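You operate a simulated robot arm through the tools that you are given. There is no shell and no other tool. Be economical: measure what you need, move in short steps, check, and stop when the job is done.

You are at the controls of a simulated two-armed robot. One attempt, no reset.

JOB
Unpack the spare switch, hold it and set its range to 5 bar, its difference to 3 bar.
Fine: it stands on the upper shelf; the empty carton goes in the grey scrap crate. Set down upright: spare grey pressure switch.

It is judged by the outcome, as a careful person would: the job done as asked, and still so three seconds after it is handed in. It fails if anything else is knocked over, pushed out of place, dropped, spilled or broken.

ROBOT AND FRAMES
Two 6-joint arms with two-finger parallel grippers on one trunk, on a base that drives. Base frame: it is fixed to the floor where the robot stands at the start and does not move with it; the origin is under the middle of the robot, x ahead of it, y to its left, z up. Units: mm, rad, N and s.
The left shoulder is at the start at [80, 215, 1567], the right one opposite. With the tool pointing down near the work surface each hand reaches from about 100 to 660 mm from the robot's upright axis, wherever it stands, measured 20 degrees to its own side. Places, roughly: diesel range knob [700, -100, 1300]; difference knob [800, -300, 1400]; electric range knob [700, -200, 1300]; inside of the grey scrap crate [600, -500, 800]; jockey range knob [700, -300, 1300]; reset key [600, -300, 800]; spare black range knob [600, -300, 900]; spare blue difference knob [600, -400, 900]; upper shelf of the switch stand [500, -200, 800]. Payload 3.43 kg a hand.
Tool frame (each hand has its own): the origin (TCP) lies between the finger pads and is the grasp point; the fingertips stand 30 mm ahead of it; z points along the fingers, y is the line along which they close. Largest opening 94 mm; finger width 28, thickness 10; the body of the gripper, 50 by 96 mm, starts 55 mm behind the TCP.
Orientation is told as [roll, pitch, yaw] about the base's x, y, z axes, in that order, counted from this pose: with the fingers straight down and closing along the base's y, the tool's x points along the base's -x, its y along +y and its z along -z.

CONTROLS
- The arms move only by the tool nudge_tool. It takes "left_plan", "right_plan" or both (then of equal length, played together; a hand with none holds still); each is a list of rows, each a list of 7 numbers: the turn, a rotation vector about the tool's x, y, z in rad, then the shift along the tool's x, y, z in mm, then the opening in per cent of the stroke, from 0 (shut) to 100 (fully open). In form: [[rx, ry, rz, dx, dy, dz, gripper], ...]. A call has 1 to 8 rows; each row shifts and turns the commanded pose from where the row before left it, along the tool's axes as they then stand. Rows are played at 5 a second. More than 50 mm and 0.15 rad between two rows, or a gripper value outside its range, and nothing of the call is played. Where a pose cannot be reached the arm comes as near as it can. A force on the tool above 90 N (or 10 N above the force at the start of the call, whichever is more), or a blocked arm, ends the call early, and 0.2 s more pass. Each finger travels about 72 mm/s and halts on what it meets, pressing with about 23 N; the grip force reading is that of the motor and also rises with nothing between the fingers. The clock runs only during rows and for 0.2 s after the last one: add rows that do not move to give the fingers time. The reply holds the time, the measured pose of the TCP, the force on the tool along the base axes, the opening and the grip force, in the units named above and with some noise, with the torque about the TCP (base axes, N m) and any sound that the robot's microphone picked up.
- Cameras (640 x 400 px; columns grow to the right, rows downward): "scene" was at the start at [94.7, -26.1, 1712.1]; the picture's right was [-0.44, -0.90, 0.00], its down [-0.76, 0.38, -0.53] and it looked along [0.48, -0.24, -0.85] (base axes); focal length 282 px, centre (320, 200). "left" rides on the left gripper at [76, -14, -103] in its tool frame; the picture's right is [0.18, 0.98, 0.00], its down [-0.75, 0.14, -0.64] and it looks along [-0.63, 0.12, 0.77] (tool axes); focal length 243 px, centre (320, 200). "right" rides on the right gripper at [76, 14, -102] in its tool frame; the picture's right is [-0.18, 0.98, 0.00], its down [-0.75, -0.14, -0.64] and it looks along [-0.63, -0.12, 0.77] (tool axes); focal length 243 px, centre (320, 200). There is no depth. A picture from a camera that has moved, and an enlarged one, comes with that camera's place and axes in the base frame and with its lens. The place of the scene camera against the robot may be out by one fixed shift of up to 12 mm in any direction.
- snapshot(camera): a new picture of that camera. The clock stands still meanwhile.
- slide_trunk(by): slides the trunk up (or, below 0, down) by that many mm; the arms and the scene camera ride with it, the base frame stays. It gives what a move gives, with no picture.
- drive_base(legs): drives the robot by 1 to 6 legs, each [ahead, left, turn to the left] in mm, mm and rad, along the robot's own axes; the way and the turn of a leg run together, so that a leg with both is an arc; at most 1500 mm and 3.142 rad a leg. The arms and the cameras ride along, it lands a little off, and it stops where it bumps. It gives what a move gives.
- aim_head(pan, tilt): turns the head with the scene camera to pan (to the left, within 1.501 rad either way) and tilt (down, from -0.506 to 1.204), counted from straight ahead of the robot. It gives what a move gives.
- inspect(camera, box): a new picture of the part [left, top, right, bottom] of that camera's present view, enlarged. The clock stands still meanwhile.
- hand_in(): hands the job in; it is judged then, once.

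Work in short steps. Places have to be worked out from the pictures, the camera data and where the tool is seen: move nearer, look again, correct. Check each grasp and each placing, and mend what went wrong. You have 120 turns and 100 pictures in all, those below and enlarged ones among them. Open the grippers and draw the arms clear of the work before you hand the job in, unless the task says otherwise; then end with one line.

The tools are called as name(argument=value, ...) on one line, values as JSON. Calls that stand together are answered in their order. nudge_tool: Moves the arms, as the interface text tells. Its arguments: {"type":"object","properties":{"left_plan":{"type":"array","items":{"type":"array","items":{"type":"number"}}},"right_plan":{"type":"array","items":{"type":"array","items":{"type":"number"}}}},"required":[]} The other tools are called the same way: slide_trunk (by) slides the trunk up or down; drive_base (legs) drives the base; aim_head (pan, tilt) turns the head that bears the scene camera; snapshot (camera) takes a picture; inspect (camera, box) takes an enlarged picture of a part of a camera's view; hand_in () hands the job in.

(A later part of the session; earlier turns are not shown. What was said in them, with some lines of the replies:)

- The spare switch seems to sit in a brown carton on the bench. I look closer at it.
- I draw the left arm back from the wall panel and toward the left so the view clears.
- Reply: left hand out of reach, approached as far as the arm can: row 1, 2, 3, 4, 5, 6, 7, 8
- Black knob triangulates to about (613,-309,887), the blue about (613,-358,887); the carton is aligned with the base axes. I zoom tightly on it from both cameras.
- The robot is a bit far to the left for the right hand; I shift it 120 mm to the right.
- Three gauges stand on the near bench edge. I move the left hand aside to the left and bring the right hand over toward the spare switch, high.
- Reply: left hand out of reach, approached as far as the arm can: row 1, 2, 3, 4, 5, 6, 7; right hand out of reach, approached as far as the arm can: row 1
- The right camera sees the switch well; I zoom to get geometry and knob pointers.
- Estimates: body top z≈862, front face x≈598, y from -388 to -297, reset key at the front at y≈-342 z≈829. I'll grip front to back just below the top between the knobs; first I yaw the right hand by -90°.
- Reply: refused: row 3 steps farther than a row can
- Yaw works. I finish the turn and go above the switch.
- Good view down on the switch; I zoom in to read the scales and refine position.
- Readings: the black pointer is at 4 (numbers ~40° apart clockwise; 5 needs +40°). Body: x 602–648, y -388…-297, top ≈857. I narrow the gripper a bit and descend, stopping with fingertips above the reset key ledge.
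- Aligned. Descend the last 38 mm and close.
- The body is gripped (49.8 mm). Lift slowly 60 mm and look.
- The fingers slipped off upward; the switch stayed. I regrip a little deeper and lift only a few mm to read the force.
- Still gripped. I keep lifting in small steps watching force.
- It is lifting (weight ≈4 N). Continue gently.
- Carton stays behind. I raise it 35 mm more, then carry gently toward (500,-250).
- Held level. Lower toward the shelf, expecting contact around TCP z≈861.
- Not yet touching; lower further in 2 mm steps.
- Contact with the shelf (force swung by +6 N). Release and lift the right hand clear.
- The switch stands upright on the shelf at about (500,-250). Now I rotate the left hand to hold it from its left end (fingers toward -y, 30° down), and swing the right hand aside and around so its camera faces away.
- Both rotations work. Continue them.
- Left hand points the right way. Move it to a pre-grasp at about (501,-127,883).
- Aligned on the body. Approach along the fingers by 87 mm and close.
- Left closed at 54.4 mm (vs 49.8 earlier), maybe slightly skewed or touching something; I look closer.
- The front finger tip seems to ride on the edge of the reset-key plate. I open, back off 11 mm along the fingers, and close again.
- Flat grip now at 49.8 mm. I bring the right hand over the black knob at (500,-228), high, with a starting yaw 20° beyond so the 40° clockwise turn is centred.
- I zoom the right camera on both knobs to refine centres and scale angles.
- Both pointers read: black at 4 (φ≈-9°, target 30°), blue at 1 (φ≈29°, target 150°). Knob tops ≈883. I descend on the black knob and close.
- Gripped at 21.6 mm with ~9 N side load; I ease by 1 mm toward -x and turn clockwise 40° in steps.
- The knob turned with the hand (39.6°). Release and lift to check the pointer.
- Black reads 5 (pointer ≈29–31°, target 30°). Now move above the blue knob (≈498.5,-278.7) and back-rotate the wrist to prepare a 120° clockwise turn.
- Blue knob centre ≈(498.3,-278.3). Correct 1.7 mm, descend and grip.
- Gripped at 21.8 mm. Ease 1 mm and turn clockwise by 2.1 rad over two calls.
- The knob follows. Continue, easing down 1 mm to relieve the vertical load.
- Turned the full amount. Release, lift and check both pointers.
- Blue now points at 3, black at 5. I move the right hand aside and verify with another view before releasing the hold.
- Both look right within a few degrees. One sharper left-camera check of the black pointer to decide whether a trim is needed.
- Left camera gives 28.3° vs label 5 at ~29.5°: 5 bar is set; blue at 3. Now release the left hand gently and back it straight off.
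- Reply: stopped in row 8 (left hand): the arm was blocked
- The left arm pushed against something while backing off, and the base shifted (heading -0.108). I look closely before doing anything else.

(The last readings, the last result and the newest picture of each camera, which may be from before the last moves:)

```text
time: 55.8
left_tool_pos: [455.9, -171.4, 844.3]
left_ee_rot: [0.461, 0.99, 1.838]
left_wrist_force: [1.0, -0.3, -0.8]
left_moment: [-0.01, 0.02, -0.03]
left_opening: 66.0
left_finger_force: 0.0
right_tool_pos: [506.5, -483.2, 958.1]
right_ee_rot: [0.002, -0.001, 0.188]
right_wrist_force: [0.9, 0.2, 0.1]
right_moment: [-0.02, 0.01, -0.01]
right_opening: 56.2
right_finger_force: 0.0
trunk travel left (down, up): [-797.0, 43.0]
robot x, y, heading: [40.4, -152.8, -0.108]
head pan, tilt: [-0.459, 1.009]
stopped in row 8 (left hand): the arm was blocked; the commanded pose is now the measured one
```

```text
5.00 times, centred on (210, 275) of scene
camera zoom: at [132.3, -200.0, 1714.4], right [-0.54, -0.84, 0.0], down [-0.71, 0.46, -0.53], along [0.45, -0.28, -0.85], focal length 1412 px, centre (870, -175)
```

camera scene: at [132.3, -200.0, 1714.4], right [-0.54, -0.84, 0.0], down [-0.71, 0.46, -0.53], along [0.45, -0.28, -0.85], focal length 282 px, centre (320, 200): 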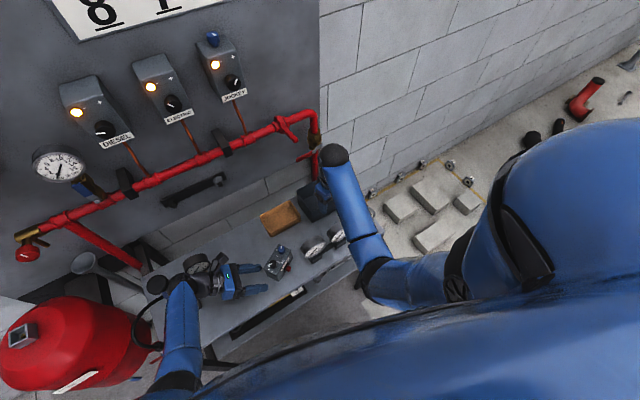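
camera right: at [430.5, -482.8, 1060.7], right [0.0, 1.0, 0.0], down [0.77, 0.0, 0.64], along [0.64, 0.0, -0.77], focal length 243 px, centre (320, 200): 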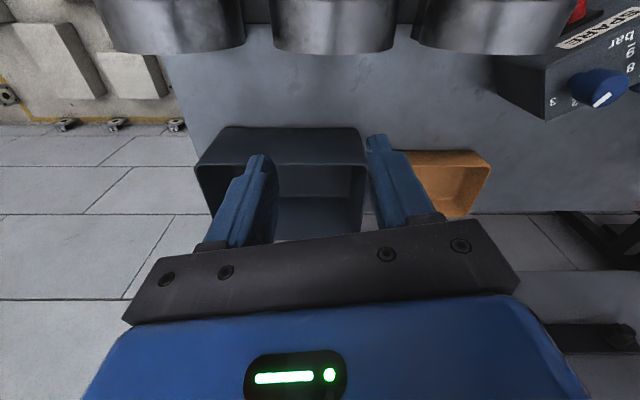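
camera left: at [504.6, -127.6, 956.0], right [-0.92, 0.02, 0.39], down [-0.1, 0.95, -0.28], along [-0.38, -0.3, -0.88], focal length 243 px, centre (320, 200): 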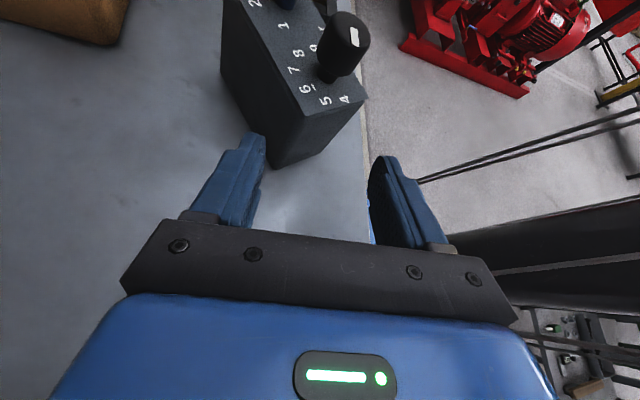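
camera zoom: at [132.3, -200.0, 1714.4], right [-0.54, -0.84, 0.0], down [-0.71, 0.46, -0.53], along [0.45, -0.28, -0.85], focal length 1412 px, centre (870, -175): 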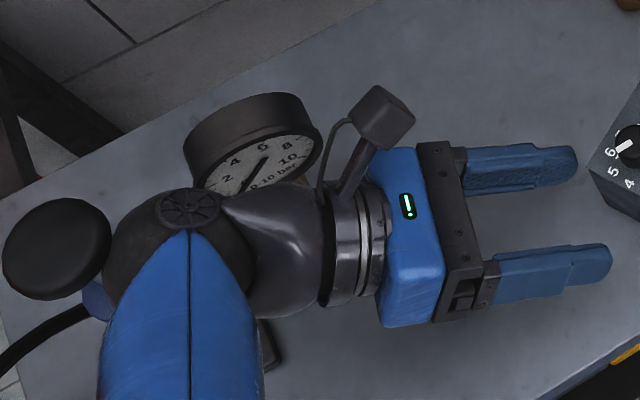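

The wrist ball bumped the fixed hand pump, which held; the pump, gauge and switch all stand. I raise the left hand straight up in small steps to clear it.

nudge_tool(left_plan=[[0, 0, 0, 8.3, 2.4, -5, 70], [0, 0, 0, 12.5, 3.6, -7.5, 70], [0, 0, 0, 16.7, 4.7, -10, 70], [0, 0, 0, 16.7, 4.7, -10, 70]])

inspect(camera="scene", box=[60, 220, 300, 380])

```text
time: 56.8
left_tool_pos: [417.8, -166.9, 872.8]
left_ee_rot: [0.703, 0.922, 2.025]
left_wrist_force: [-3.4, -2.7, -0.2]
left_moment: [0.02, -0.06, 0.13]
left_opening: 65.7
left_finger_force: 0.1
right_tool_pos: [504.0, -484.3, 962.6]
right_ee_rot: [-0.002, -0.005, 0.178]
right_wrist_force: [-0.4, -0.1, 0.0]
right_moment: [0.01, -0.04, -0.03]
right_opening: 56.4
right_finger_force: 0.0
trunk travel left (down, up): [-797.0, 43.0]
robot x, y, heading: [40.1, -156.0, -0.118]
head pan, tilt: [-0.459, 1.009]
stopped in row 4 (left hand): the arm was blocked; the commanded pose is now the measured one
```

```text
2.50 times, centred on (180, 300) of scene
camera zoom: at [128.4, -196.2, 1715.9], right [-0.54, -0.84, 0.0], down [-0.71, 0.46, -0.53], along [0.45, -0.29, -0.85], focal length 706 px, centre (670, -50)
```

zoom: 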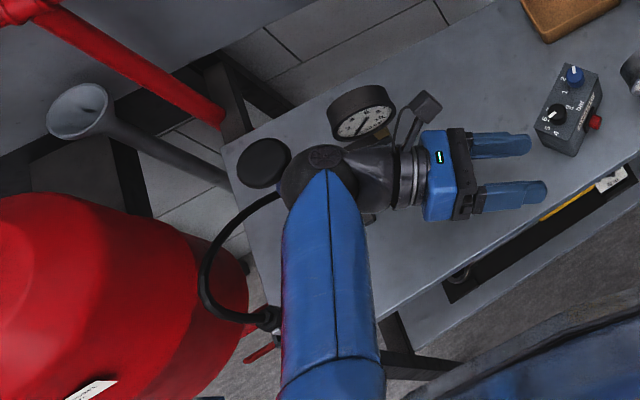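

Still resisted. I turn the head left to see the whole left arm and what it touches.

aim_head(pan=0.35, tilt=1.0)

snapshot(camera="scene")

snapshot(camera="left")

```text
time: 58.0
left_tool_pos: [417.1, -164.9, 871.3]
left_ee_rot: [0.697, 0.928, 2.023]
left_wrist_force: [0.8, 0.3, -0.3]
left_moment: [0.02, -0.03, -0.02]
left_opening: 65.6
left_finger_force: 0.0
right_tool_pos: [502.5, -481.7, 960.0]
right_ee_rot: [-0.001, -0.007, 0.182]
right_wrist_force: [0.1, 0.1, -0.5]
right_moment: [-0.04, 0.03, 0.0]
right_opening: 56.3
right_finger_force: 0.0
trunk travel left (down, up): [-797.0, 43.0]
robot x, y, heading: [42.9, -153.8, -0.119]
head pan, tilt: [0.351, 1.0]
```

```text
28 pictures are left
camera scene: at [134.1, -139.7, 1713.2], right [0.23, -0.97, 0.0], down [-0.82, -0.19, -0.54], along [0.53, 0.13, -0.84], focal length 282 px, centre (320, 200)
```

scene: 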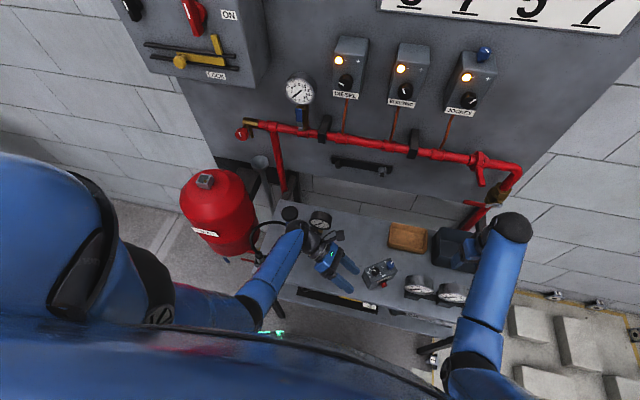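

```text
27 pictures are left
camera left: at [481.9, -121.9, 973.1], right [-0.85, 0.03, 0.53], down [-0.13, 0.96, -0.25], along [-0.51, -0.28, -0.81], focal length 243 px, centre (320, 200)
```

left: 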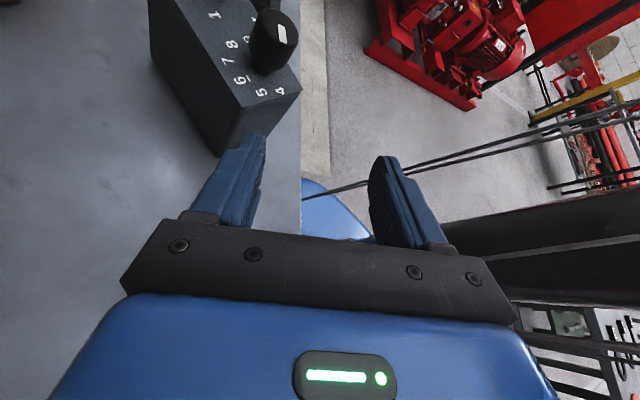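

I zoom into the left arm around pump, bench edge and elbow.

inspect(camera="scene", box=[200, 180, 400, 340])

```text
2.50 times, centred on (300, 260) of scene
camera zoom: at [134.1, -139.7, 1713.2], right [0.23, -0.97, 0.0], down [-0.82, -0.19, -0.54], along [0.53, 0.13, -0.84], focal length 706 px, centre (370, 50)
```

zoom: 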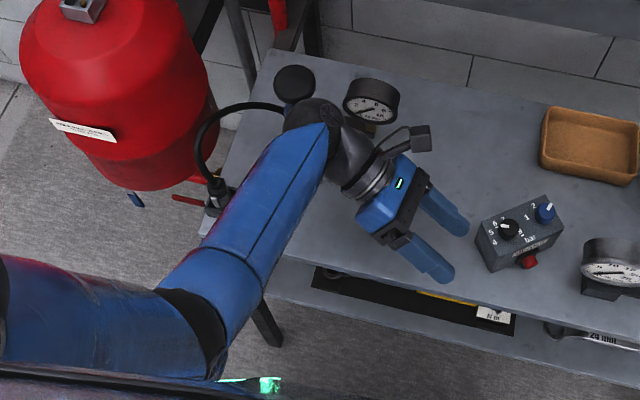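

The wrist ball sits under the pump's cap overhang, and the switch has been pushed round (still upright). I back the whole robot off ~60 mm, slightly right, to free the arm from the pump.

drive_base(legs=[[-60, -12, 0]])

inspect(camera="scene", box=[200, 140, 400, 300])

```text
time: 59.0
left_tool_pos: [369.8, -166.3, 864.8]
left_ee_rot: [0.718, 0.924, 2.039]
left_wrist_force: [0.1, 1.0, 0.3]
left_moment: [-0.03, 0.02, -0.01]
left_opening: 65.5
left_finger_force: 0.0
right_tool_pos: [455.0, -485.0, 954.4]
right_ee_rot: [-0.001, 0.007, 0.182]
right_wrist_force: [1.1, -0.4, -1.0]
right_moment: [-0.01, 0.09, -0.01]
right_opening: 56.3
right_finger_force: 0.1
trunk travel left (down, up): [-797.0, 43.0]
robot x, y, heading: [-17.8, -158.5, -0.119]
head pan, tilt: [0.351, 1.0]
```

```text
2.50 times, centred on (300, 220) of scene
camera zoom: at [97.0, -140.6, 1711.4], right [0.23, -0.97, 0.0], down [-0.82, -0.2, -0.53], along [0.52, 0.13, -0.85], focal length 706 px, centre (370, 150)
```

zoom: 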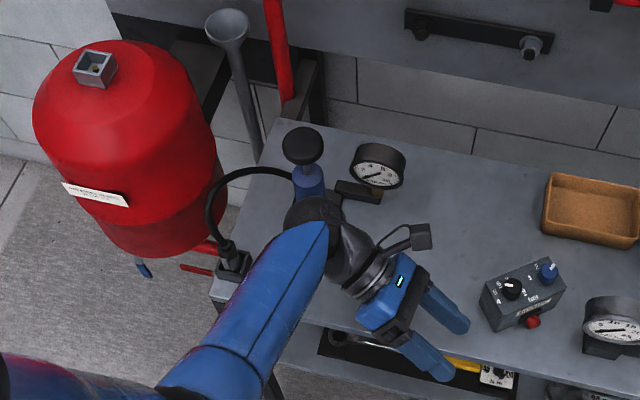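

Freed; the pump, gauge and vessel look intact. Raise the left hand straight up.

nudge_tool(left_plan=[[0, 0, 0, 8, 3.9, -4.6, 70], [0, 0, 0, 15.9, 7.7, -9.3, 70], [0, 0, 0, 15.9, 7.7, -9.3, 70], [0, 0, 0, 15.9, 7.7, -9.3, 70], [0, 0, 0, 15.9, 7.7, -9.3, 70]])

inspect(camera="scene", box=[200, 140, 400, 300])

```text
time: 60.2
left_tool_pos: [363.3, -165.9, 959.2]
left_ee_rot: [0.703, 0.927, 2.028]
left_wrist_force: [-0.9, -0.1, 0.4]
left_moment: [0.0, -0.01, 0.02]
left_opening: 66.0
left_finger_force: 0.1
right_tool_pos: [447.6, -483.9, 959.0]
right_ee_rot: [-0.003, -0.001, 0.181]
right_wrist_force: [-0.2, 0.3, 0.2]
right_moment: [0.0, 0.01, 0.02]
right_opening: 56.4
right_finger_force: 0.0
trunk travel left (down, up): [-797.0, 43.0]
robot x, y, heading: [-20.3, -160.9, -0.115]
head pan, tilt: [0.351, 1.0]
```

```text
2.50 times, centred on (300, 220) of scene
camera zoom: at [82.1, -141.8, 1712.6], right [0.23, -0.97, 0.0], down [-0.82, -0.2, -0.54], along [0.53, 0.13, -0.84], focal length 706 px, centre (370, 150)
```

zoom: 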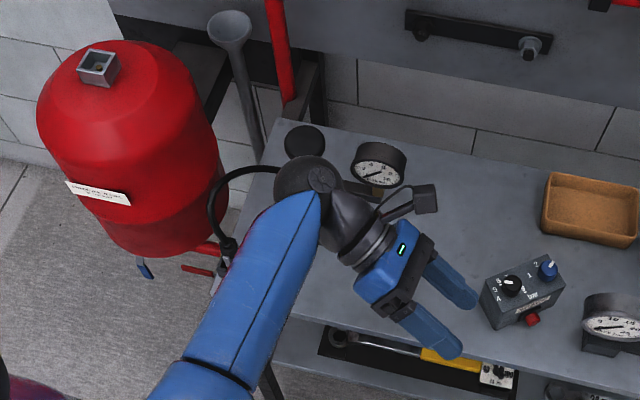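

Left hand is clear above. Now drive: right 135 mm, straighten heading, and forward 50 mm so the right hand can serve carton and crate.

drive_base(legs=[[0, -135, 0], [0, 0, 0.115], [45, 0, 0]])

aim_head(pan=-0.2, tilt=0.95)

snapshot(camera="scene")

snapshot(camera="right")

```text
time: 62.5
left_tool_pos: [380.3, -258.5, 961.9]
left_ee_rot: [0.693, 0.93, 2.13]
left_wrist_force: [-0.1, -0.6, -0.6]
left_moment: [0.01, -0.01, 0.02]
left_opening: 65.9
left_finger_force: 0.0
right_tool_pos: [501.1, -566.9, 962.7]
right_ee_rot: [-0.005, -0.009, 0.294]
right_wrist_force: [-1.3, -0.9, 0.1]
right_moment: [0.03, -0.04, 0.02]
right_opening: 56.5
right_finger_force: 0.0
trunk travel left (down, up): [-797.0, 43.0]
robot x, y, heading: [11.0, -289.7, 0.002]
head pan, tilt: [0.351, 1.0]
```

```text
time: 63.5
left_tool_pos: [390.3, -258.8, 957.1]
left_ee_rot: [0.708, 0.925, 2.145]
left_wrist_force: [0.4, -0.3, -0.7]
left_moment: [-0.02, 0.02, -0.01]
left_opening: 65.7
left_finger_force: 0.1
right_tool_pos: [510.6, -564.9, 957.8]
right_ee_rot: [-0.003, 0.002, 0.295]
right_wrist_force: [0.2, -1.1, -0.4]
right_moment: [-0.01, 0.03, 0.0]
right_opening: 56.5
right_finger_force: 0.1
trunk travel left (down, up): [-797.0, 43.0]
robot x, y, heading: [9.6, -295.7, -0.0]
head pan, tilt: [-0.201, 0.949]
```

```text
23 pictures are left
camera scene: at [116.3, -304.5, 1716.0], right [-0.2, -0.98, 0.0], down [-0.8, 0.16, -0.58], along [0.57, -0.12, -0.81], focal length 282 px, centre (320, 200)
```

scene: 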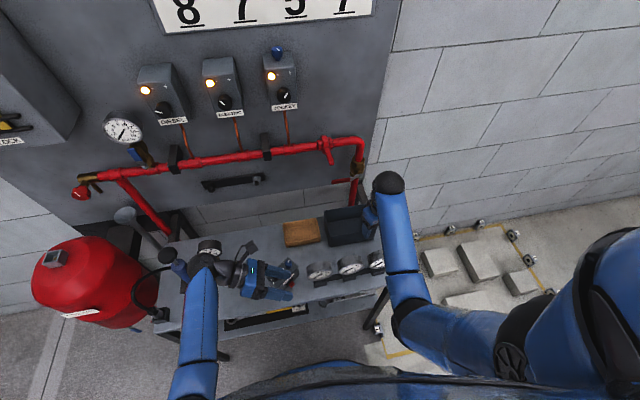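

```text
22 pictures are left
camera right: at [433.6, -572.8, 1059.4], right [-0.11, 0.99, 0.0], down [0.76, 0.09, 0.64], along [0.64, 0.07, -0.77], focal length 243 px, centre (320, 200)
```

right: 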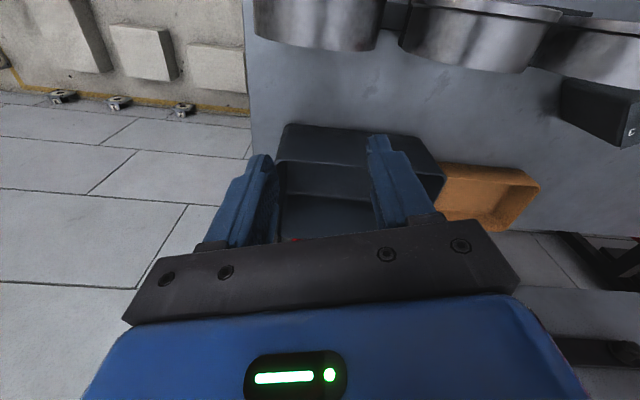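

Carton spans about x 584–664, y −397…−277; crate x 561–661, y −590…−433. I'll pinch the carton's left end wall with the right hand. First drive a little forward and left for reach.

drive_base(legs=[[33, 45, 0]])

nudge_tool(right_plan=[[0, 0, 0.147, 0, 0, 0, 56], [0, 0, 0.147, 0, 0, 0, 56], [0, 0, 0, -10, 40, 0, 56], [0, 0, 0, -10, 40, 0, 56], [0, 0, 0, -15, 40, 0, 56], [0, 0, 0, -15, 40, 0, 56], [0, 0, 0, -15, 40, 0, 56], [0, 0, 0, 0, 40, 0, 56]])

snapshot(camera="right")

snapshot(camera="scene")

```text
time: 64.5
left_tool_pos: [416.5, -219.6, 959.0]
left_ee_rot: [0.69, 0.923, 2.13]
left_wrist_force: [-1.1, -1.1, -0.1]
left_moment: [0.05, -0.04, -0.03]
left_opening: 66.2
left_finger_force: 0.0
right_tool_pos: [536.4, -528.0, 959.0]
right_ee_rot: [0.002, -0.011, 0.295]
right_wrist_force: [-0.7, -1.1, 0.6]
right_moment: [0.03, -0.06, 0.03]
right_opening: 56.5
right_finger_force: 0.1
trunk travel left (down, up): [-797.0, 43.0]
robot x, y, heading: [42.8, -247.6, -0.002]
head pan, tilt: [-0.201, 0.949]
```

```text
time: 66.2
left_tool_pos: [420.8, -212.9, 958.1]
left_ee_rot: [0.707, 0.926, 2.143]
left_wrist_force: [0.1, -0.3, 0.1]
left_moment: [0.0, -0.01, -0.04]
left_opening: 65.9
left_finger_force: 0.0
right_tool_pos: [607.6, -277.2, 956.9]
right_ee_rot: [-0.003, -0.004, 0.001]
right_wrist_force: [0.9, 0.2, -0.1]
right_moment: [0.0, -0.01, 0.02]
right_opening: 52.6
right_finger_force: 0.1
trunk travel left (down, up): [-797.0, 43.0]
robot x, y, heading: [41.2, -250.8, 0.002]
head pan, tilt: [-0.201, 0.949]
```

```text
21 pictures are left
camera right: at [531.3, -261.8, 1059.0], right [0.18, 0.98, 0.0], down [0.75, -0.14, 0.64], along [0.63, -0.12, -0.76], focal length 243 px, centre (320, 200)
```

right: 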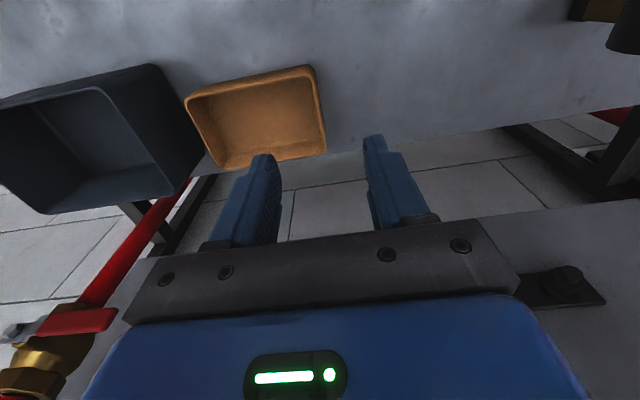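

```text
20 pictures are left
camera scene: at [146.1, -258.1, 1716.3], right [-0.2, -0.98, 0.0], down [-0.8, 0.16, -0.58], along [0.57, -0.12, -0.81], focal length 282 px, centre (320, 200)
```

scene: 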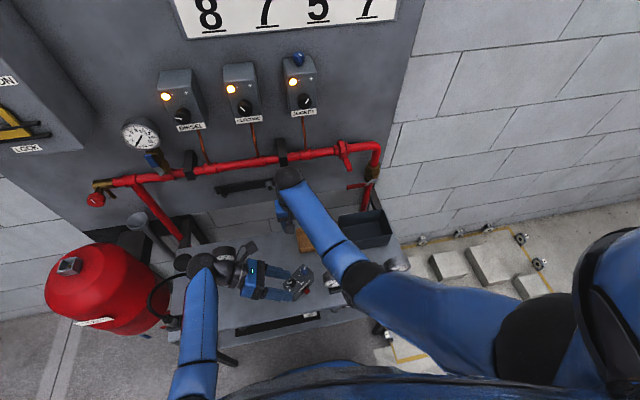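

I zoom on the carton to locate its left end wall.

inspect(camera="right", box=[180, 60, 340, 160])

```text
4.00 times, centred on (260, 110) of right
camera zoom: at [531.3, -261.8, 1059.0], right [0.18, 0.98, 0.0], down [0.75, -0.14, 0.64], along [0.63, -0.12, -0.76], focal length 970 px, centre (560, 560)
```

zoom: 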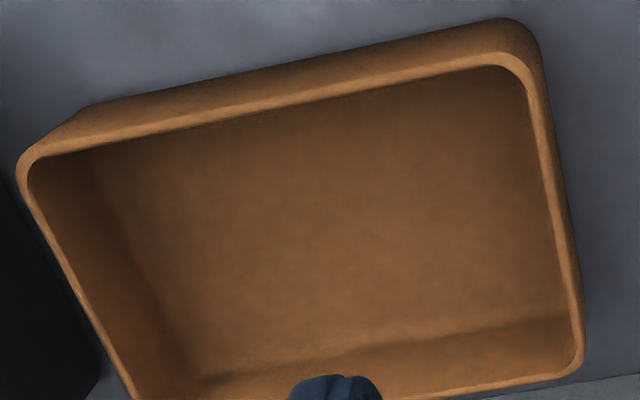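

Left wall at y≈−280, mid x≈618. Align, descend with fingertips just above the carton floor, and pinch.

nudge_tool(right_plan=[[0, 0, 0, -10, -2.5, 0, 42], [0, 0, 0, 0, 0, 30, 42], [0, 0, 0, 0, 0, 30, 42], [0, 0, 0, 0, 0, 30, 42], [0, 0, 0, 0, 0, 20, 42], [0, 0, 0, 0, 0, 0, 42]])

inspect(camera="right", box=[160, 60, 400, 210])

```text
time: 67.7
left_tool_pos: [420.2, -214.4, 957.9]
left_ee_rot: [0.704, 0.926, 2.143]
left_wrist_force: [0.6, 0.2, 0.6]
left_moment: [-0.01, -0.01, 0.02]
left_opening: 65.9
left_finger_force: 0.0
right_tool_pos: [617.9, -284.2, 847.6]
right_ee_rot: [-0.005, -0.004, 0.0]
right_wrist_force: [-0.3, -0.2, 0.4]
right_moment: [0.04, -0.01, 0.0]
right_opening: 39.5
right_finger_force: 0.2
trunk travel left (down, up): [-797.0, 43.0]
robot x, y, heading: [41.1, -252.3, -0.007]
head pan, tilt: [-0.201, 0.949]
```

```text
2.67 times, centred on (280, 135) of right
camera zoom: at [541.5, -268.4, 949.4], right [0.18, 0.98, 0.0], down [0.75, -0.14, 0.64], along [0.63, -0.12, -0.76], focal length 647 px, centre (427, 373)
```

zoom: 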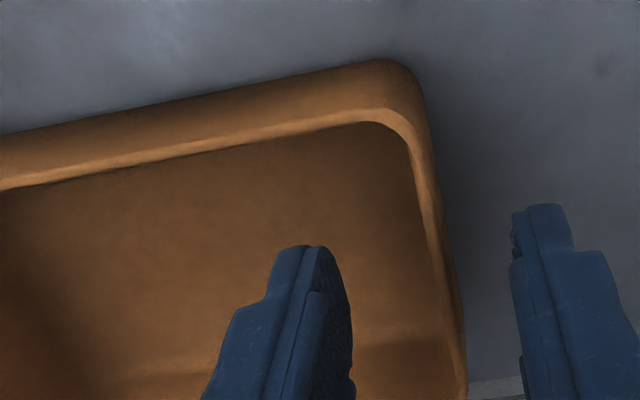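

One finger inside, one outside. Shift 3 mm, lower 12 mm, close on the wall.

nudge_tool(right_plan=[[0, 0, 0, 0, 3.5, 0, 42], [0, 0, 0, 0, 0, 11, 42], [0, 0, 0, 0, 0, 0, 25], [0, 0, 0, 0, 0, 0, 5], [0, 0, 0, 0, 0, 0, 0], [0, 0, 0, 0, 0, 0, 0]])

nudge_tool(right_plan=[[0, 0, 0, 0, 0, -5, 0], [0, 0, 0, 0, 0, -8, 0], [0, 0, 0, 0, 0, -10, 0], [0, 0, 0, 0, 0, 0, 0]])

snapshot(camera="right")

```text
time: 69.0
left_tool_pos: [422.0, -212.5, 958.0]
left_ee_rot: [0.704, 0.925, 2.145]
left_wrist_force: [-0.3, -0.7, -0.5]
left_moment: [0.02, -0.01, 0.02]
left_opening: 65.7
left_finger_force: 0.1
right_tool_pos: [617.8, -280.5, 837.3]
right_ee_rot: [-0.003, -0.004, 0.001]
right_wrist_force: [0.0, -1.2, 0.3]
right_moment: [0.02, -0.12, 0.02]
right_opening: 2.9
right_finger_force: 23.2
trunk travel left (down, up): [-797.0, 43.0]
robot x, y, heading: [42.8, -251.0, -0.003]
head pan, tilt: [-0.201, 0.949]
```

```text
time: 70.0
left_tool_pos: [421.0, -213.9, 957.2]
left_ee_rot: [0.706, 0.924, 2.144]
left_wrist_force: [-0.7, -0.7, 0.5]
left_moment: [0.0, 0.0, -0.01]
left_opening: 65.7
left_finger_force: 0.1
right_tool_pos: [616.3, -280.4, 858.8]
right_ee_rot: [-0.004, 0.0, 0.002]
right_wrist_force: [-0.5, 0.1, -2.8]
right_moment: [0.12, 0.0, 0.03]
right_opening: 2.7
right_finger_force: 22.9
trunk travel left (down, up): [-797.0, 43.0]
robot x, y, heading: [39.3, -252.6, -0.002]
head pan, tilt: [-0.201, 0.949]
```

```text
17 pictures are left
camera right: at [540.1, -265.0, 960.9], right [0.18, 0.98, 0.0], down [0.75, -0.14, 0.64], along [0.63, -0.12, -0.77], focal length 243 px, centre (320, 200)
```

right: 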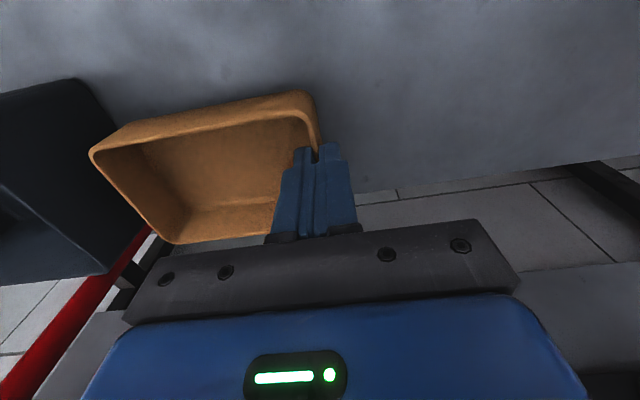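

Carton is held level. Raise it well above the crate rim and move partway toward the crate.

nudge_tool(right_plan=[[0, 0, 0, 0, 0, -20, 0], [0, 0, 0, 0, 0, -25, 0], [0, 0, 0, 0, 0, -25, 0], [0, 0, 0, 0, 0, -25, 0], [0, 0, 0, 0, -15, 0, 0], [0, 0, 0, 0, -25, 0, 0], [0, 0, 0, 0, -25, 0, 0], [0, 0, 0, 0, -25, 0, 0]])

snapshot(camera="right")

inspect(camera="scene", box=[260, 180, 420, 300])

```text
time: 71.8
left_tool_pos: [421.4, -213.6, 958.1]
left_ee_rot: [0.706, 0.925, 2.143]
left_wrist_force: [0.1, 0.4, -0.4]
left_moment: [0.02, 0.02, 0.0]
left_opening: 65.7
left_finger_force: 0.1
right_tool_pos: [618.7, -370.0, 953.2]
right_ee_rot: [-0.003, -0.001, 0.002]
right_wrist_force: [-0.1, 0.6, -2.6]
right_moment: [0.17, 0.0, -0.02]
right_opening: 2.6
right_finger_force: 23.1
trunk travel left (down, up): [-797.0, 43.0]
robot x, y, heading: [41.9, -250.2, -0.001]
head pan, tilt: [-0.201, 0.949]
```

```text
16 pictures are left
camera right: at [542.1, -355.3, 1055.7], right [0.18, 0.98, 0.0], down [0.75, -0.14, 0.64], along [0.63, -0.12, -0.77], focal length 243 px, centre (320, 200)
```

right: 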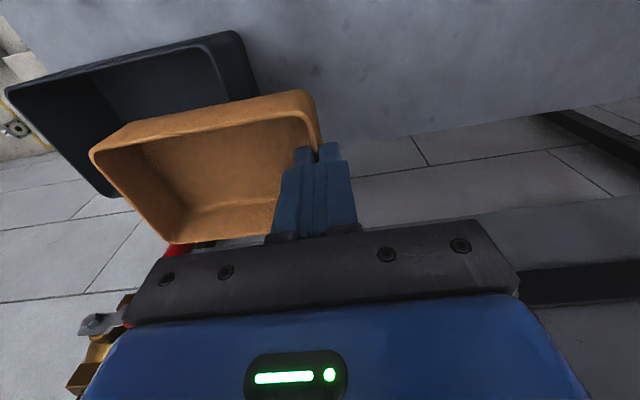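

```text
3.33 times, centred on (340, 240) of scene
camera zoom: at [146.2, -261.3, 1716.2], right [-0.2, -0.98, 0.0], down [-0.8, 0.16, -0.58], along [0.57, -0.12, -0.81], focal length 942 px, centre (253, 67)
```

zoom: 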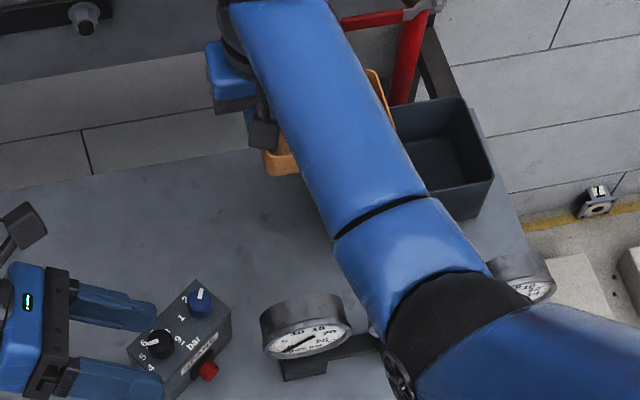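

Crate is about x 551–660, y −420…−598. Move so the carton is centred over it (TCP ≈ (600,−450)).

nudge_tool(right_plan=[[0, 0, 0, 10, 0, 0, 0], [0, 0, 0, 8, -15, 0, 0], [0, 0, 0, 0, -22, 0, 0], [0, 0, 0, 0, -22, 0, 0], [0, 0, 0, 0, -21, 0, 0], [0, 0, 0, 0, 0, 0, 0]])

snapshot(camera="right")

snapshot(camera="scene")

```text
time: 73.2
left_tool_pos: [421.6, -213.7, 957.7]
left_ee_rot: [0.705, 0.925, 2.144]
left_wrist_force: [0.4, -0.3, -1.0]
left_moment: [0.03, -0.02, 0.0]
left_opening: 65.9
left_finger_force: 0.1
right_tool_pos: [600.0, -450.3, 954.1]
right_ee_rot: [-0.002, -0.002, 0.002]
right_wrist_force: [-0.1, -0.5, -2.7]
right_moment: [0.16, 0.01, -0.01]
right_opening: 2.8
right_finger_force: 22.7
trunk travel left (down, up): [-797.0, 43.0]
robot x, y, heading: [44.1, -252.0, 0.003]
head pan, tilt: [-0.201, 0.949]
```

```text
14 pictures are left
camera right: at [523.7, -435.0, 1056.3], right [0.18, 0.98, 0.0], down [0.75, -0.14, 0.64], along [0.63, -0.12, -0.77], focal length 243 px, centre (320, 200)
```

right: 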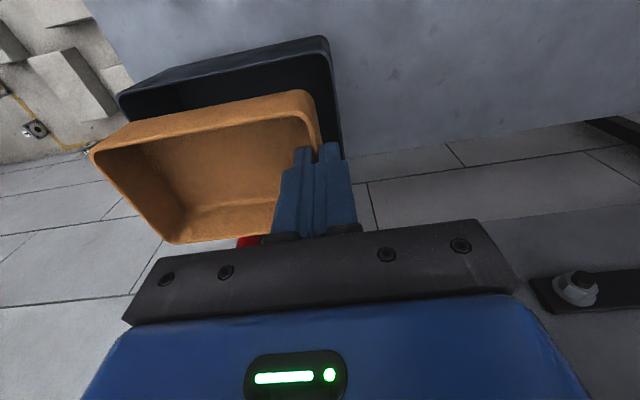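

```text
13 pictures are left
camera scene: at [146.3, -260.6, 1716.2], right [-0.2, -0.98, 0.0], down [-0.8, 0.16, -0.58], along [0.57, -0.12, -0.81], focal length 282 px, centre (320, 200)
```

scene: 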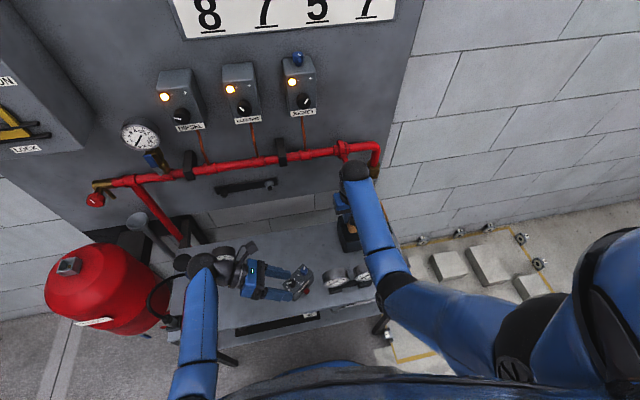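

Rim ≈880, crate left wall y≈−436. Shift 5 mm more right and lower to just above the rim, then look.

nudge_tool(right_plan=[[0, 0, 0, 0, -5, 0, 0], [0, 0, 0, 0, 0, 10, 0], [0, 0, 0, 0, 0, 12, 0], [0, 0, 0, 0, 0, 0, 0]])

inspect(camera="right", box=[80, 20, 400, 220])

inspect(camera="scene", box=[310, 180, 420, 260])

```text
time: 74.2
left_tool_pos: [421.5, -213.0, 957.9]
left_ee_rot: [0.705, 0.926, 2.144]
left_wrist_force: [0.3, -0.4, 1.3]
left_moment: [0.03, 0.02, 0.01]
left_opening: 65.8
left_finger_force: 0.2
right_tool_pos: [599.0, -455.5, 932.9]
right_ee_rot: [-0.001, 0.0, 0.003]
right_wrist_force: [0.1, -0.4, -3.4]
right_moment: [0.21, -0.01, -0.01]
right_opening: 2.7
right_finger_force: 23.3
trunk travel left (down, up): [-797.0, 43.0]
robot x, y, heading: [41.8, -251.7, -0.002]
head pan, tilt: [-0.201, 0.949]
```

```text
2.00 times, centred on (240, 120) of right
camera zoom: at [522.9, -439.3, 1034.3], right [0.18, 0.98, 0.0], down [0.75, -0.14, 0.64], along [0.63, -0.12, -0.76], focal length 485 px, centre (480, 360)
```

zoom: 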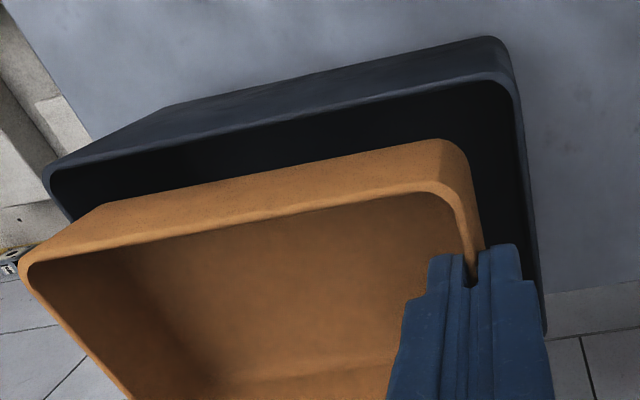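

```text
5.00 times, centred on (365, 220) of scene
camera zoom: at [146.1, -260.6, 1716.2], right [-0.2, -0.98, 0.0], down [-0.8, 0.16, -0.58], along [0.57, -0.12, -0.81], focal length 1412 px, centre (95, 100)
```

zoom: 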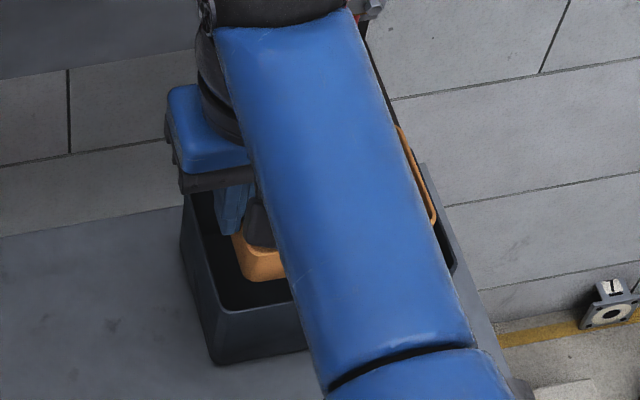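

Carton lies inside the crate outline; I nudge 4 mm back and 2 mm right to centre, then lower slowly.

nudge_tool(right_plan=[[0, 0, 0, -4, -2, 0, 0], [0, 0, 0, 0, 0, 10, 0], [0, 0, 0, 0, 0, 12, 0], [0, 0, 0, 0, 0, 12, 0], [0, 0, 0, 0, 0, 12, 0], [0, 0, 0, 0, 0, 0, 0]])

inspect(camera="right", box=[80, 20, 400, 220])

```text
time: 75.7
left_tool_pos: [421.1, -213.4, 958.3]
left_ee_rot: [0.704, 0.927, 2.143]
left_wrist_force: [-0.2, 0.8, 0.0]
left_moment: [0.05, 0.01, -0.03]
left_opening: 65.8
left_finger_force: 0.2
right_tool_pos: [602.6, -457.6, 886.5]
right_ee_rot: [-0.001, 0.0, 0.003]
right_wrist_force: [-0.3, 0.3, -3.0]
right_moment: [0.18, -0.02, -0.02]
right_opening: 2.6
right_finger_force: 23.4
trunk travel left (down, up): [-797.0, 43.0]
robot x, y, heading: [40.8, -249.8, 0.0]
head pan, tilt: [-0.201, 0.949]
```

```text
2.00 times, centred on (240, 120) of right
camera zoom: at [526.3, -442.5, 989.0], right [0.18, 0.98, 0.0], down [0.75, -0.14, 0.64], along [0.63, -0.12, -0.76], focal length 485 px, centre (480, 360)
```

zoom: 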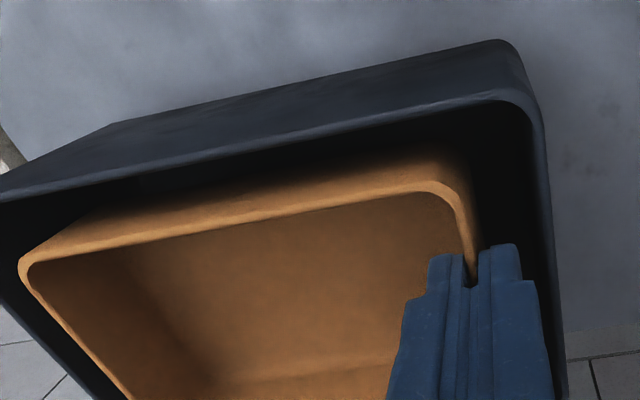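

Inside with no contact. Shift 4 mm more right for finger clearance and continue down.

nudge_tool(right_plan=[[0, 0, 0, 0, -4, 0, 0], [0, 0, 0, 0, 0, 10, 0], [0, 0, 0, 0, 0, 10, 0], [0, 0, 0, 0, 0, 8, 0], [0, 0, 0, 0, 0, 6, 0], [0, 0, 0, 0, 0, 4, 0], [0, 0, 0, 0, 0, 0, 0]])

inspect(camera="right", box=[80, 20, 400, 220])

```text
time: 77.2
left_tool_pos: [421.7, -214.3, 958.8]
left_ee_rot: [0.705, 0.926, 2.145]
left_wrist_force: [0.6, 0.3, 0.4]
left_moment: [0.0, -0.01, 0.01]
left_opening: 65.9
left_finger_force: 0.1
right_tool_pos: [601.7, -461.6, 850.2]
right_ee_rot: [-0.002, -0.002, 0.002]
right_wrist_force: [0.4, -0.4, -2.8]
right_moment: [0.18, -0.02, 0.01]
right_opening: 2.6
right_finger_force: 23.2
trunk travel left (down, up): [-797.0, 43.0]
robot x, y, heading: [41.0, -253.4, -0.001]
head pan, tilt: [-0.201, 0.949]
```

```text
2.00 times, centred on (240, 120) of right
camera zoom: at [526.5, -445.7, 951.1], right [0.18, 0.98, 0.0], down [0.75, -0.14, 0.64], along [0.63, -0.12, -0.77], focal length 485 px, centre (480, 360)
```

zoom: 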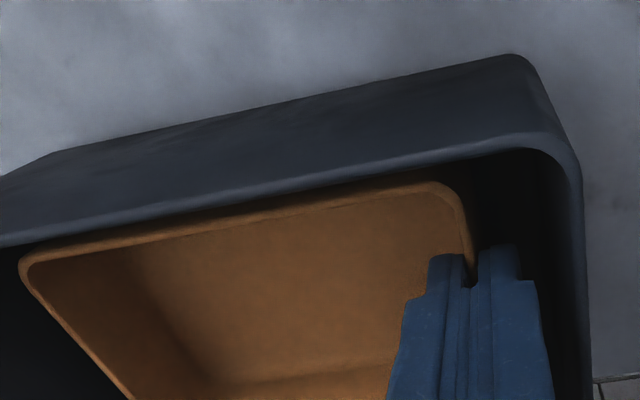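

Nearly at the floor; lower the last millimetres watching force.

nudge_tool(right_plan=[[0, 0, 0, 0, 0, 3, 0], [0, 0, 0, 0, 0, 2, 0], [0, 0, 0, 0, 0, 2, 0], [0, 0, 0, 0, 0, 0, 0]])

```text
time: 78.2
left_tool_pos: [421.4, -214.4, 958.6]
left_ee_rot: [0.705, 0.926, 2.143]
left_wrist_force: [0.7, 0.6, -0.1]
left_moment: [0.0, 0.04, 0.02]
left_opening: 65.7
left_finger_force: 0.0
right_tool_pos: [602.8, -461.4, 842.8]
right_ee_rot: [-0.002, -0.003, 0.003]
right_wrist_force: [0.0, -0.1, -2.7]
right_moment: [0.13, 0.03, 0.01]
right_opening: 2.6
right_finger_force: 23.2
trunk travel left (down, up): [-797.0, 43.0]
robot x, y, heading: [43.0, -248.7, -0.006]
head pan, tilt: [-0.201, 0.949]
```

Two mm more, then open slightly (fingers have little room) and lift straight out.

nudge_tool(right_plan=[[0, 0, 0, 0, 0, 2, 0], [0, 0, 0, 0, 0, 0, 6], [0, 0, 0, 0, 0, 0, 11], [0, 0, 0, 0, 0, 0, 11], [0, 0, 0, 0, 0, -15, 11], [0, 0, 0, 0, 0, -30, 11], [0, 0, 0, 0, 0, -40, 11], [0, 0, 0, 0, 0, -35, 11]])

snapshot(camera="right")

```text
time: 80.0
left_tool_pos: [421.0, -213.8, 958.4]
left_ee_rot: [0.706, 0.929, 2.143]
left_wrist_force: [0.0, -0.6, -0.4]
left_moment: [-0.03, 0.0, 0.01]
left_opening: 65.8
left_finger_force: 0.0
right_tool_pos: [601.4, -461.2, 961.9]
right_ee_rot: [-0.002, -0.001, 0.002]
right_wrist_force: [0.6, 0.5, 0.2]
right_moment: [0.01, -0.01, 0.0]
right_opening: 10.5
right_finger_force: 0.1
trunk travel left (down, up): [-797.0, 43.0]
robot x, y, heading: [40.4, -253.2, -0.002]
head pan, tilt: [-0.201, 0.949]
```

```text
8 pictures are left
camera right: at [525.6, -446.5, 1064.3], right [0.18, 0.98, 0.0], down [0.75, -0.14, 0.64], along [0.63, -0.12, -0.77], focal length 243 px, centre (320, 200)
```

right: 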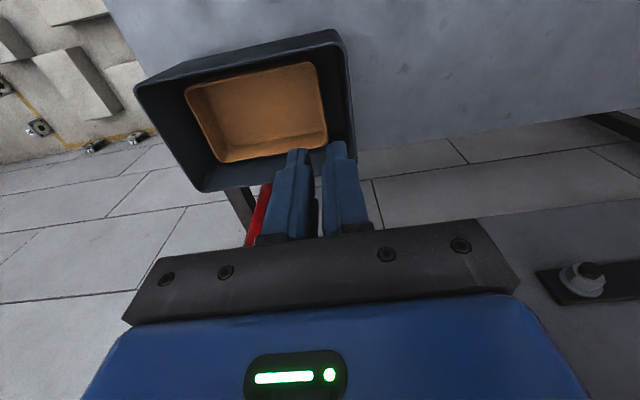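

The carton lies flat in the crate. I back the robot off to draw both arms clear, then check the switch.

drive_base(legs=[[-250, 0, 0]])

aim_head(pan=-0.05, tilt=0.85)

snapshot(camera="scene")

```text
time: 81.9
left_tool_pos: [169.5, -213.3, 956.7]
left_ee_rot: [0.709, 0.925, 2.146]
left_wrist_force: [-0.4, -0.4, 0.1]
left_moment: [-0.01, 0.03, 0.01]
left_opening: 65.8
left_finger_force: 0.0
right_tool_pos: [350.7, -461.9, 961.0]
right_ee_rot: [-0.003, -0.001, -0.001]
right_wrist_force: [0.5, 0.4, -1.0]
right_moment: [0.01, 0.01, 0.01]
right_opening: 10.2
right_finger_force: 0.0
trunk travel left (down, up): [-797.0, 43.0]
robot x, y, heading: [-211.0, -247.3, 0.0]
head pan, tilt: [-0.201, 0.949]
```

```text
time: 82.6
left_tool_pos: [168.7, -214.5, 959.3]
left_ee_rot: [0.704, 0.924, 2.141]
left_wrist_force: [-0.7, -0.8, 0.4]
left_moment: [0.02, 0.0, 0.0]
left_opening: 65.9
left_finger_force: 0.0
right_tool_pos: [348.7, -461.2, 962.1]
right_ee_rot: [-0.004, -0.002, -0.001]
right_wrist_force: [0.4, 0.3, 0.0]
right_moment: [0.0, 0.06, -0.04]
right_opening: 10.3
right_finger_force: 0.0
trunk travel left (down, up): [-797.0, 43.0]
robot x, y, heading: [-216.3, -252.8, -0.002]
head pan, tilt: [-0.051, 0.85]
```

```text
7 pictures are left
camera scene: at [-99.6, -249.4, 1723.6], right [-0.05, -1.0, 0.0], down [-0.75, 0.04, -0.66], along [0.66, -0.04, -0.75], focal length 282 px, centre (320, 200)
```

scene: 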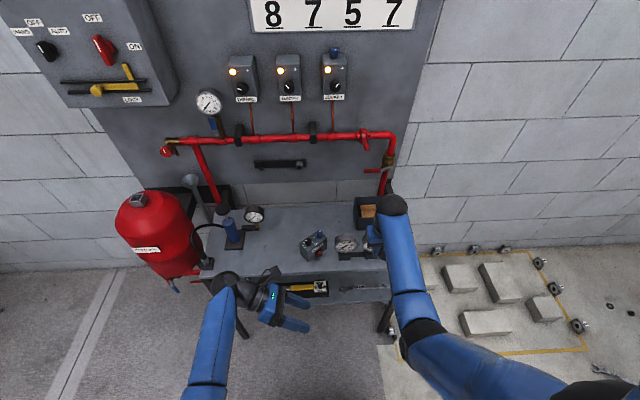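

inspect(camera="scene", box=[285, 220, 345, 260])

inspect(camera="scene", box=[180, 180, 410, 320])

```text
10.00 times, centred on (315, 240) of scene
camera zoom: at [-99.6, -249.4, 1723.6], right [-0.05, -1.0, 0.0], down [-0.75, 0.04, -0.66], along [0.66, -0.04, -0.75], focal length 2825 px, centre (370, -200)
```

zoom: 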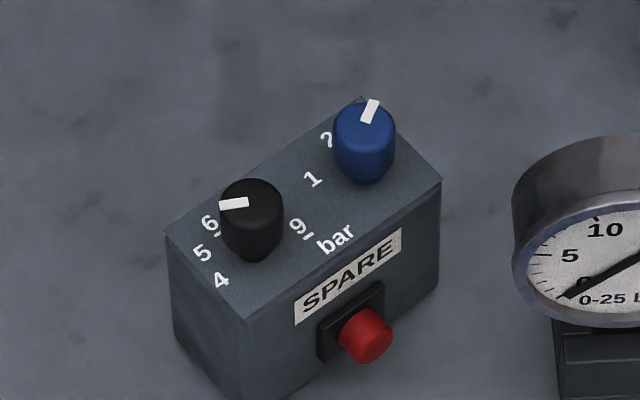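

```text
2.78 times, centred on (295, 250) of scene
camera zoom: at [-99.6, -249.4, 1723.6], right [-0.05, -1.0, 0.0], down [-0.75, 0.04, -0.66], along [0.66, -0.04, -0.75], focal length 786 px, centre (390, 61)
```

zoom: 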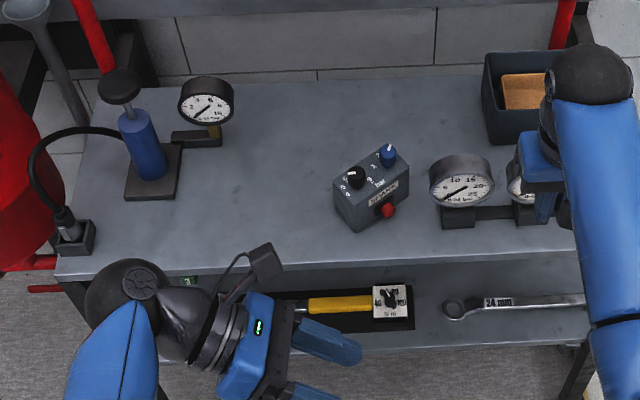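

Switch stands upright, black on 5 (≈31°/30°), blue on 3 (≈148°/150°), carton in the crate, everything else in place. I open the right gripper and back off a bit more.

nudge_tool(right_plan=[[0, 0, 0, 0, 0, 0, 60], [0, 0, 0, 0, 0, 0, 80], [0, 0, 0, 0, 0, 0, 80]])

drive_base(legs=[[-120, 0, 0]])

snapshot(camera="scene")

```text
time: 83.4
left_tool_pos: [165.6, -213.7, 958.6]
left_ee_rot: [0.705, 0.925, 2.142]
left_wrist_force: [-1.0, -0.3, -0.1]
left_moment: [-0.03, 0.03, 0.0]
left_opening: 66.1
left_finger_force: 0.1
right_tool_pos: [348.1, -462.1, 961.3]
right_ee_rot: [-0.004, -0.003, 0.0]
right_wrist_force: [0.6, -0.5, -0.2]
right_moment: [-0.01, 0.02, 0.03]
right_opening: 75.2
right_finger_force: 0.1
trunk travel left (down, up): [-797.0, 43.0]
robot x, y, heading: [-211.0, -247.8, -0.002]
head pan, tilt: [-0.051, 0.85]
```

```text
time: 84.6
left_tool_pos: [52.2, -215.7, 956.4]
left_ee_rot: [0.711, 0.923, 2.142]
left_wrist_force: [0.4, -0.6, -0.2]
left_moment: [-0.03, 0.04, -0.06]
left_opening: 66.0
left_finger_force: 0.1
right_tool_pos: [231.5, -463.4, 959.8]
right_ee_rot: [-0.005, 0.001, -0.003]
right_wrist_force: [1.1, -1.0, 0.3]
right_moment: [0.01, 0.03, 0.03]
right_opening: 75.3
right_finger_force: 0.1
trunk travel left (down, up): [-797.0, 43.0]
robot x, y, heading: [-332.2, -248.2, 0.001]
head pan, tilt: [-0.051, 0.85]
```

```text
4 pictures are left
camera scene: at [-214.4, -249.3, 1723.2], right [-0.06, -1.0, 0.0], down [-0.75, 0.04, -0.66], along [0.66, -0.04, -0.75], focal length 282 px, centre (320, 200)
```

scene: 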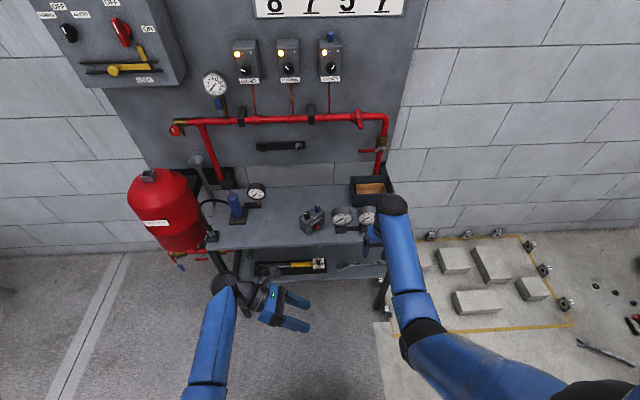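

All is in place and the arms are clear; I hand in.

hand_in()

```text
The job is handed in.
```

The spare switch stands upright on the upper shelf, set to about 5 bar range and 3 bar difference. The carton is in the scrap crate. While backing off, the left arm bumped the hand pump and turned the switch about 35° on the shelf; the last pictures show nothing knocked over or visibly moved.
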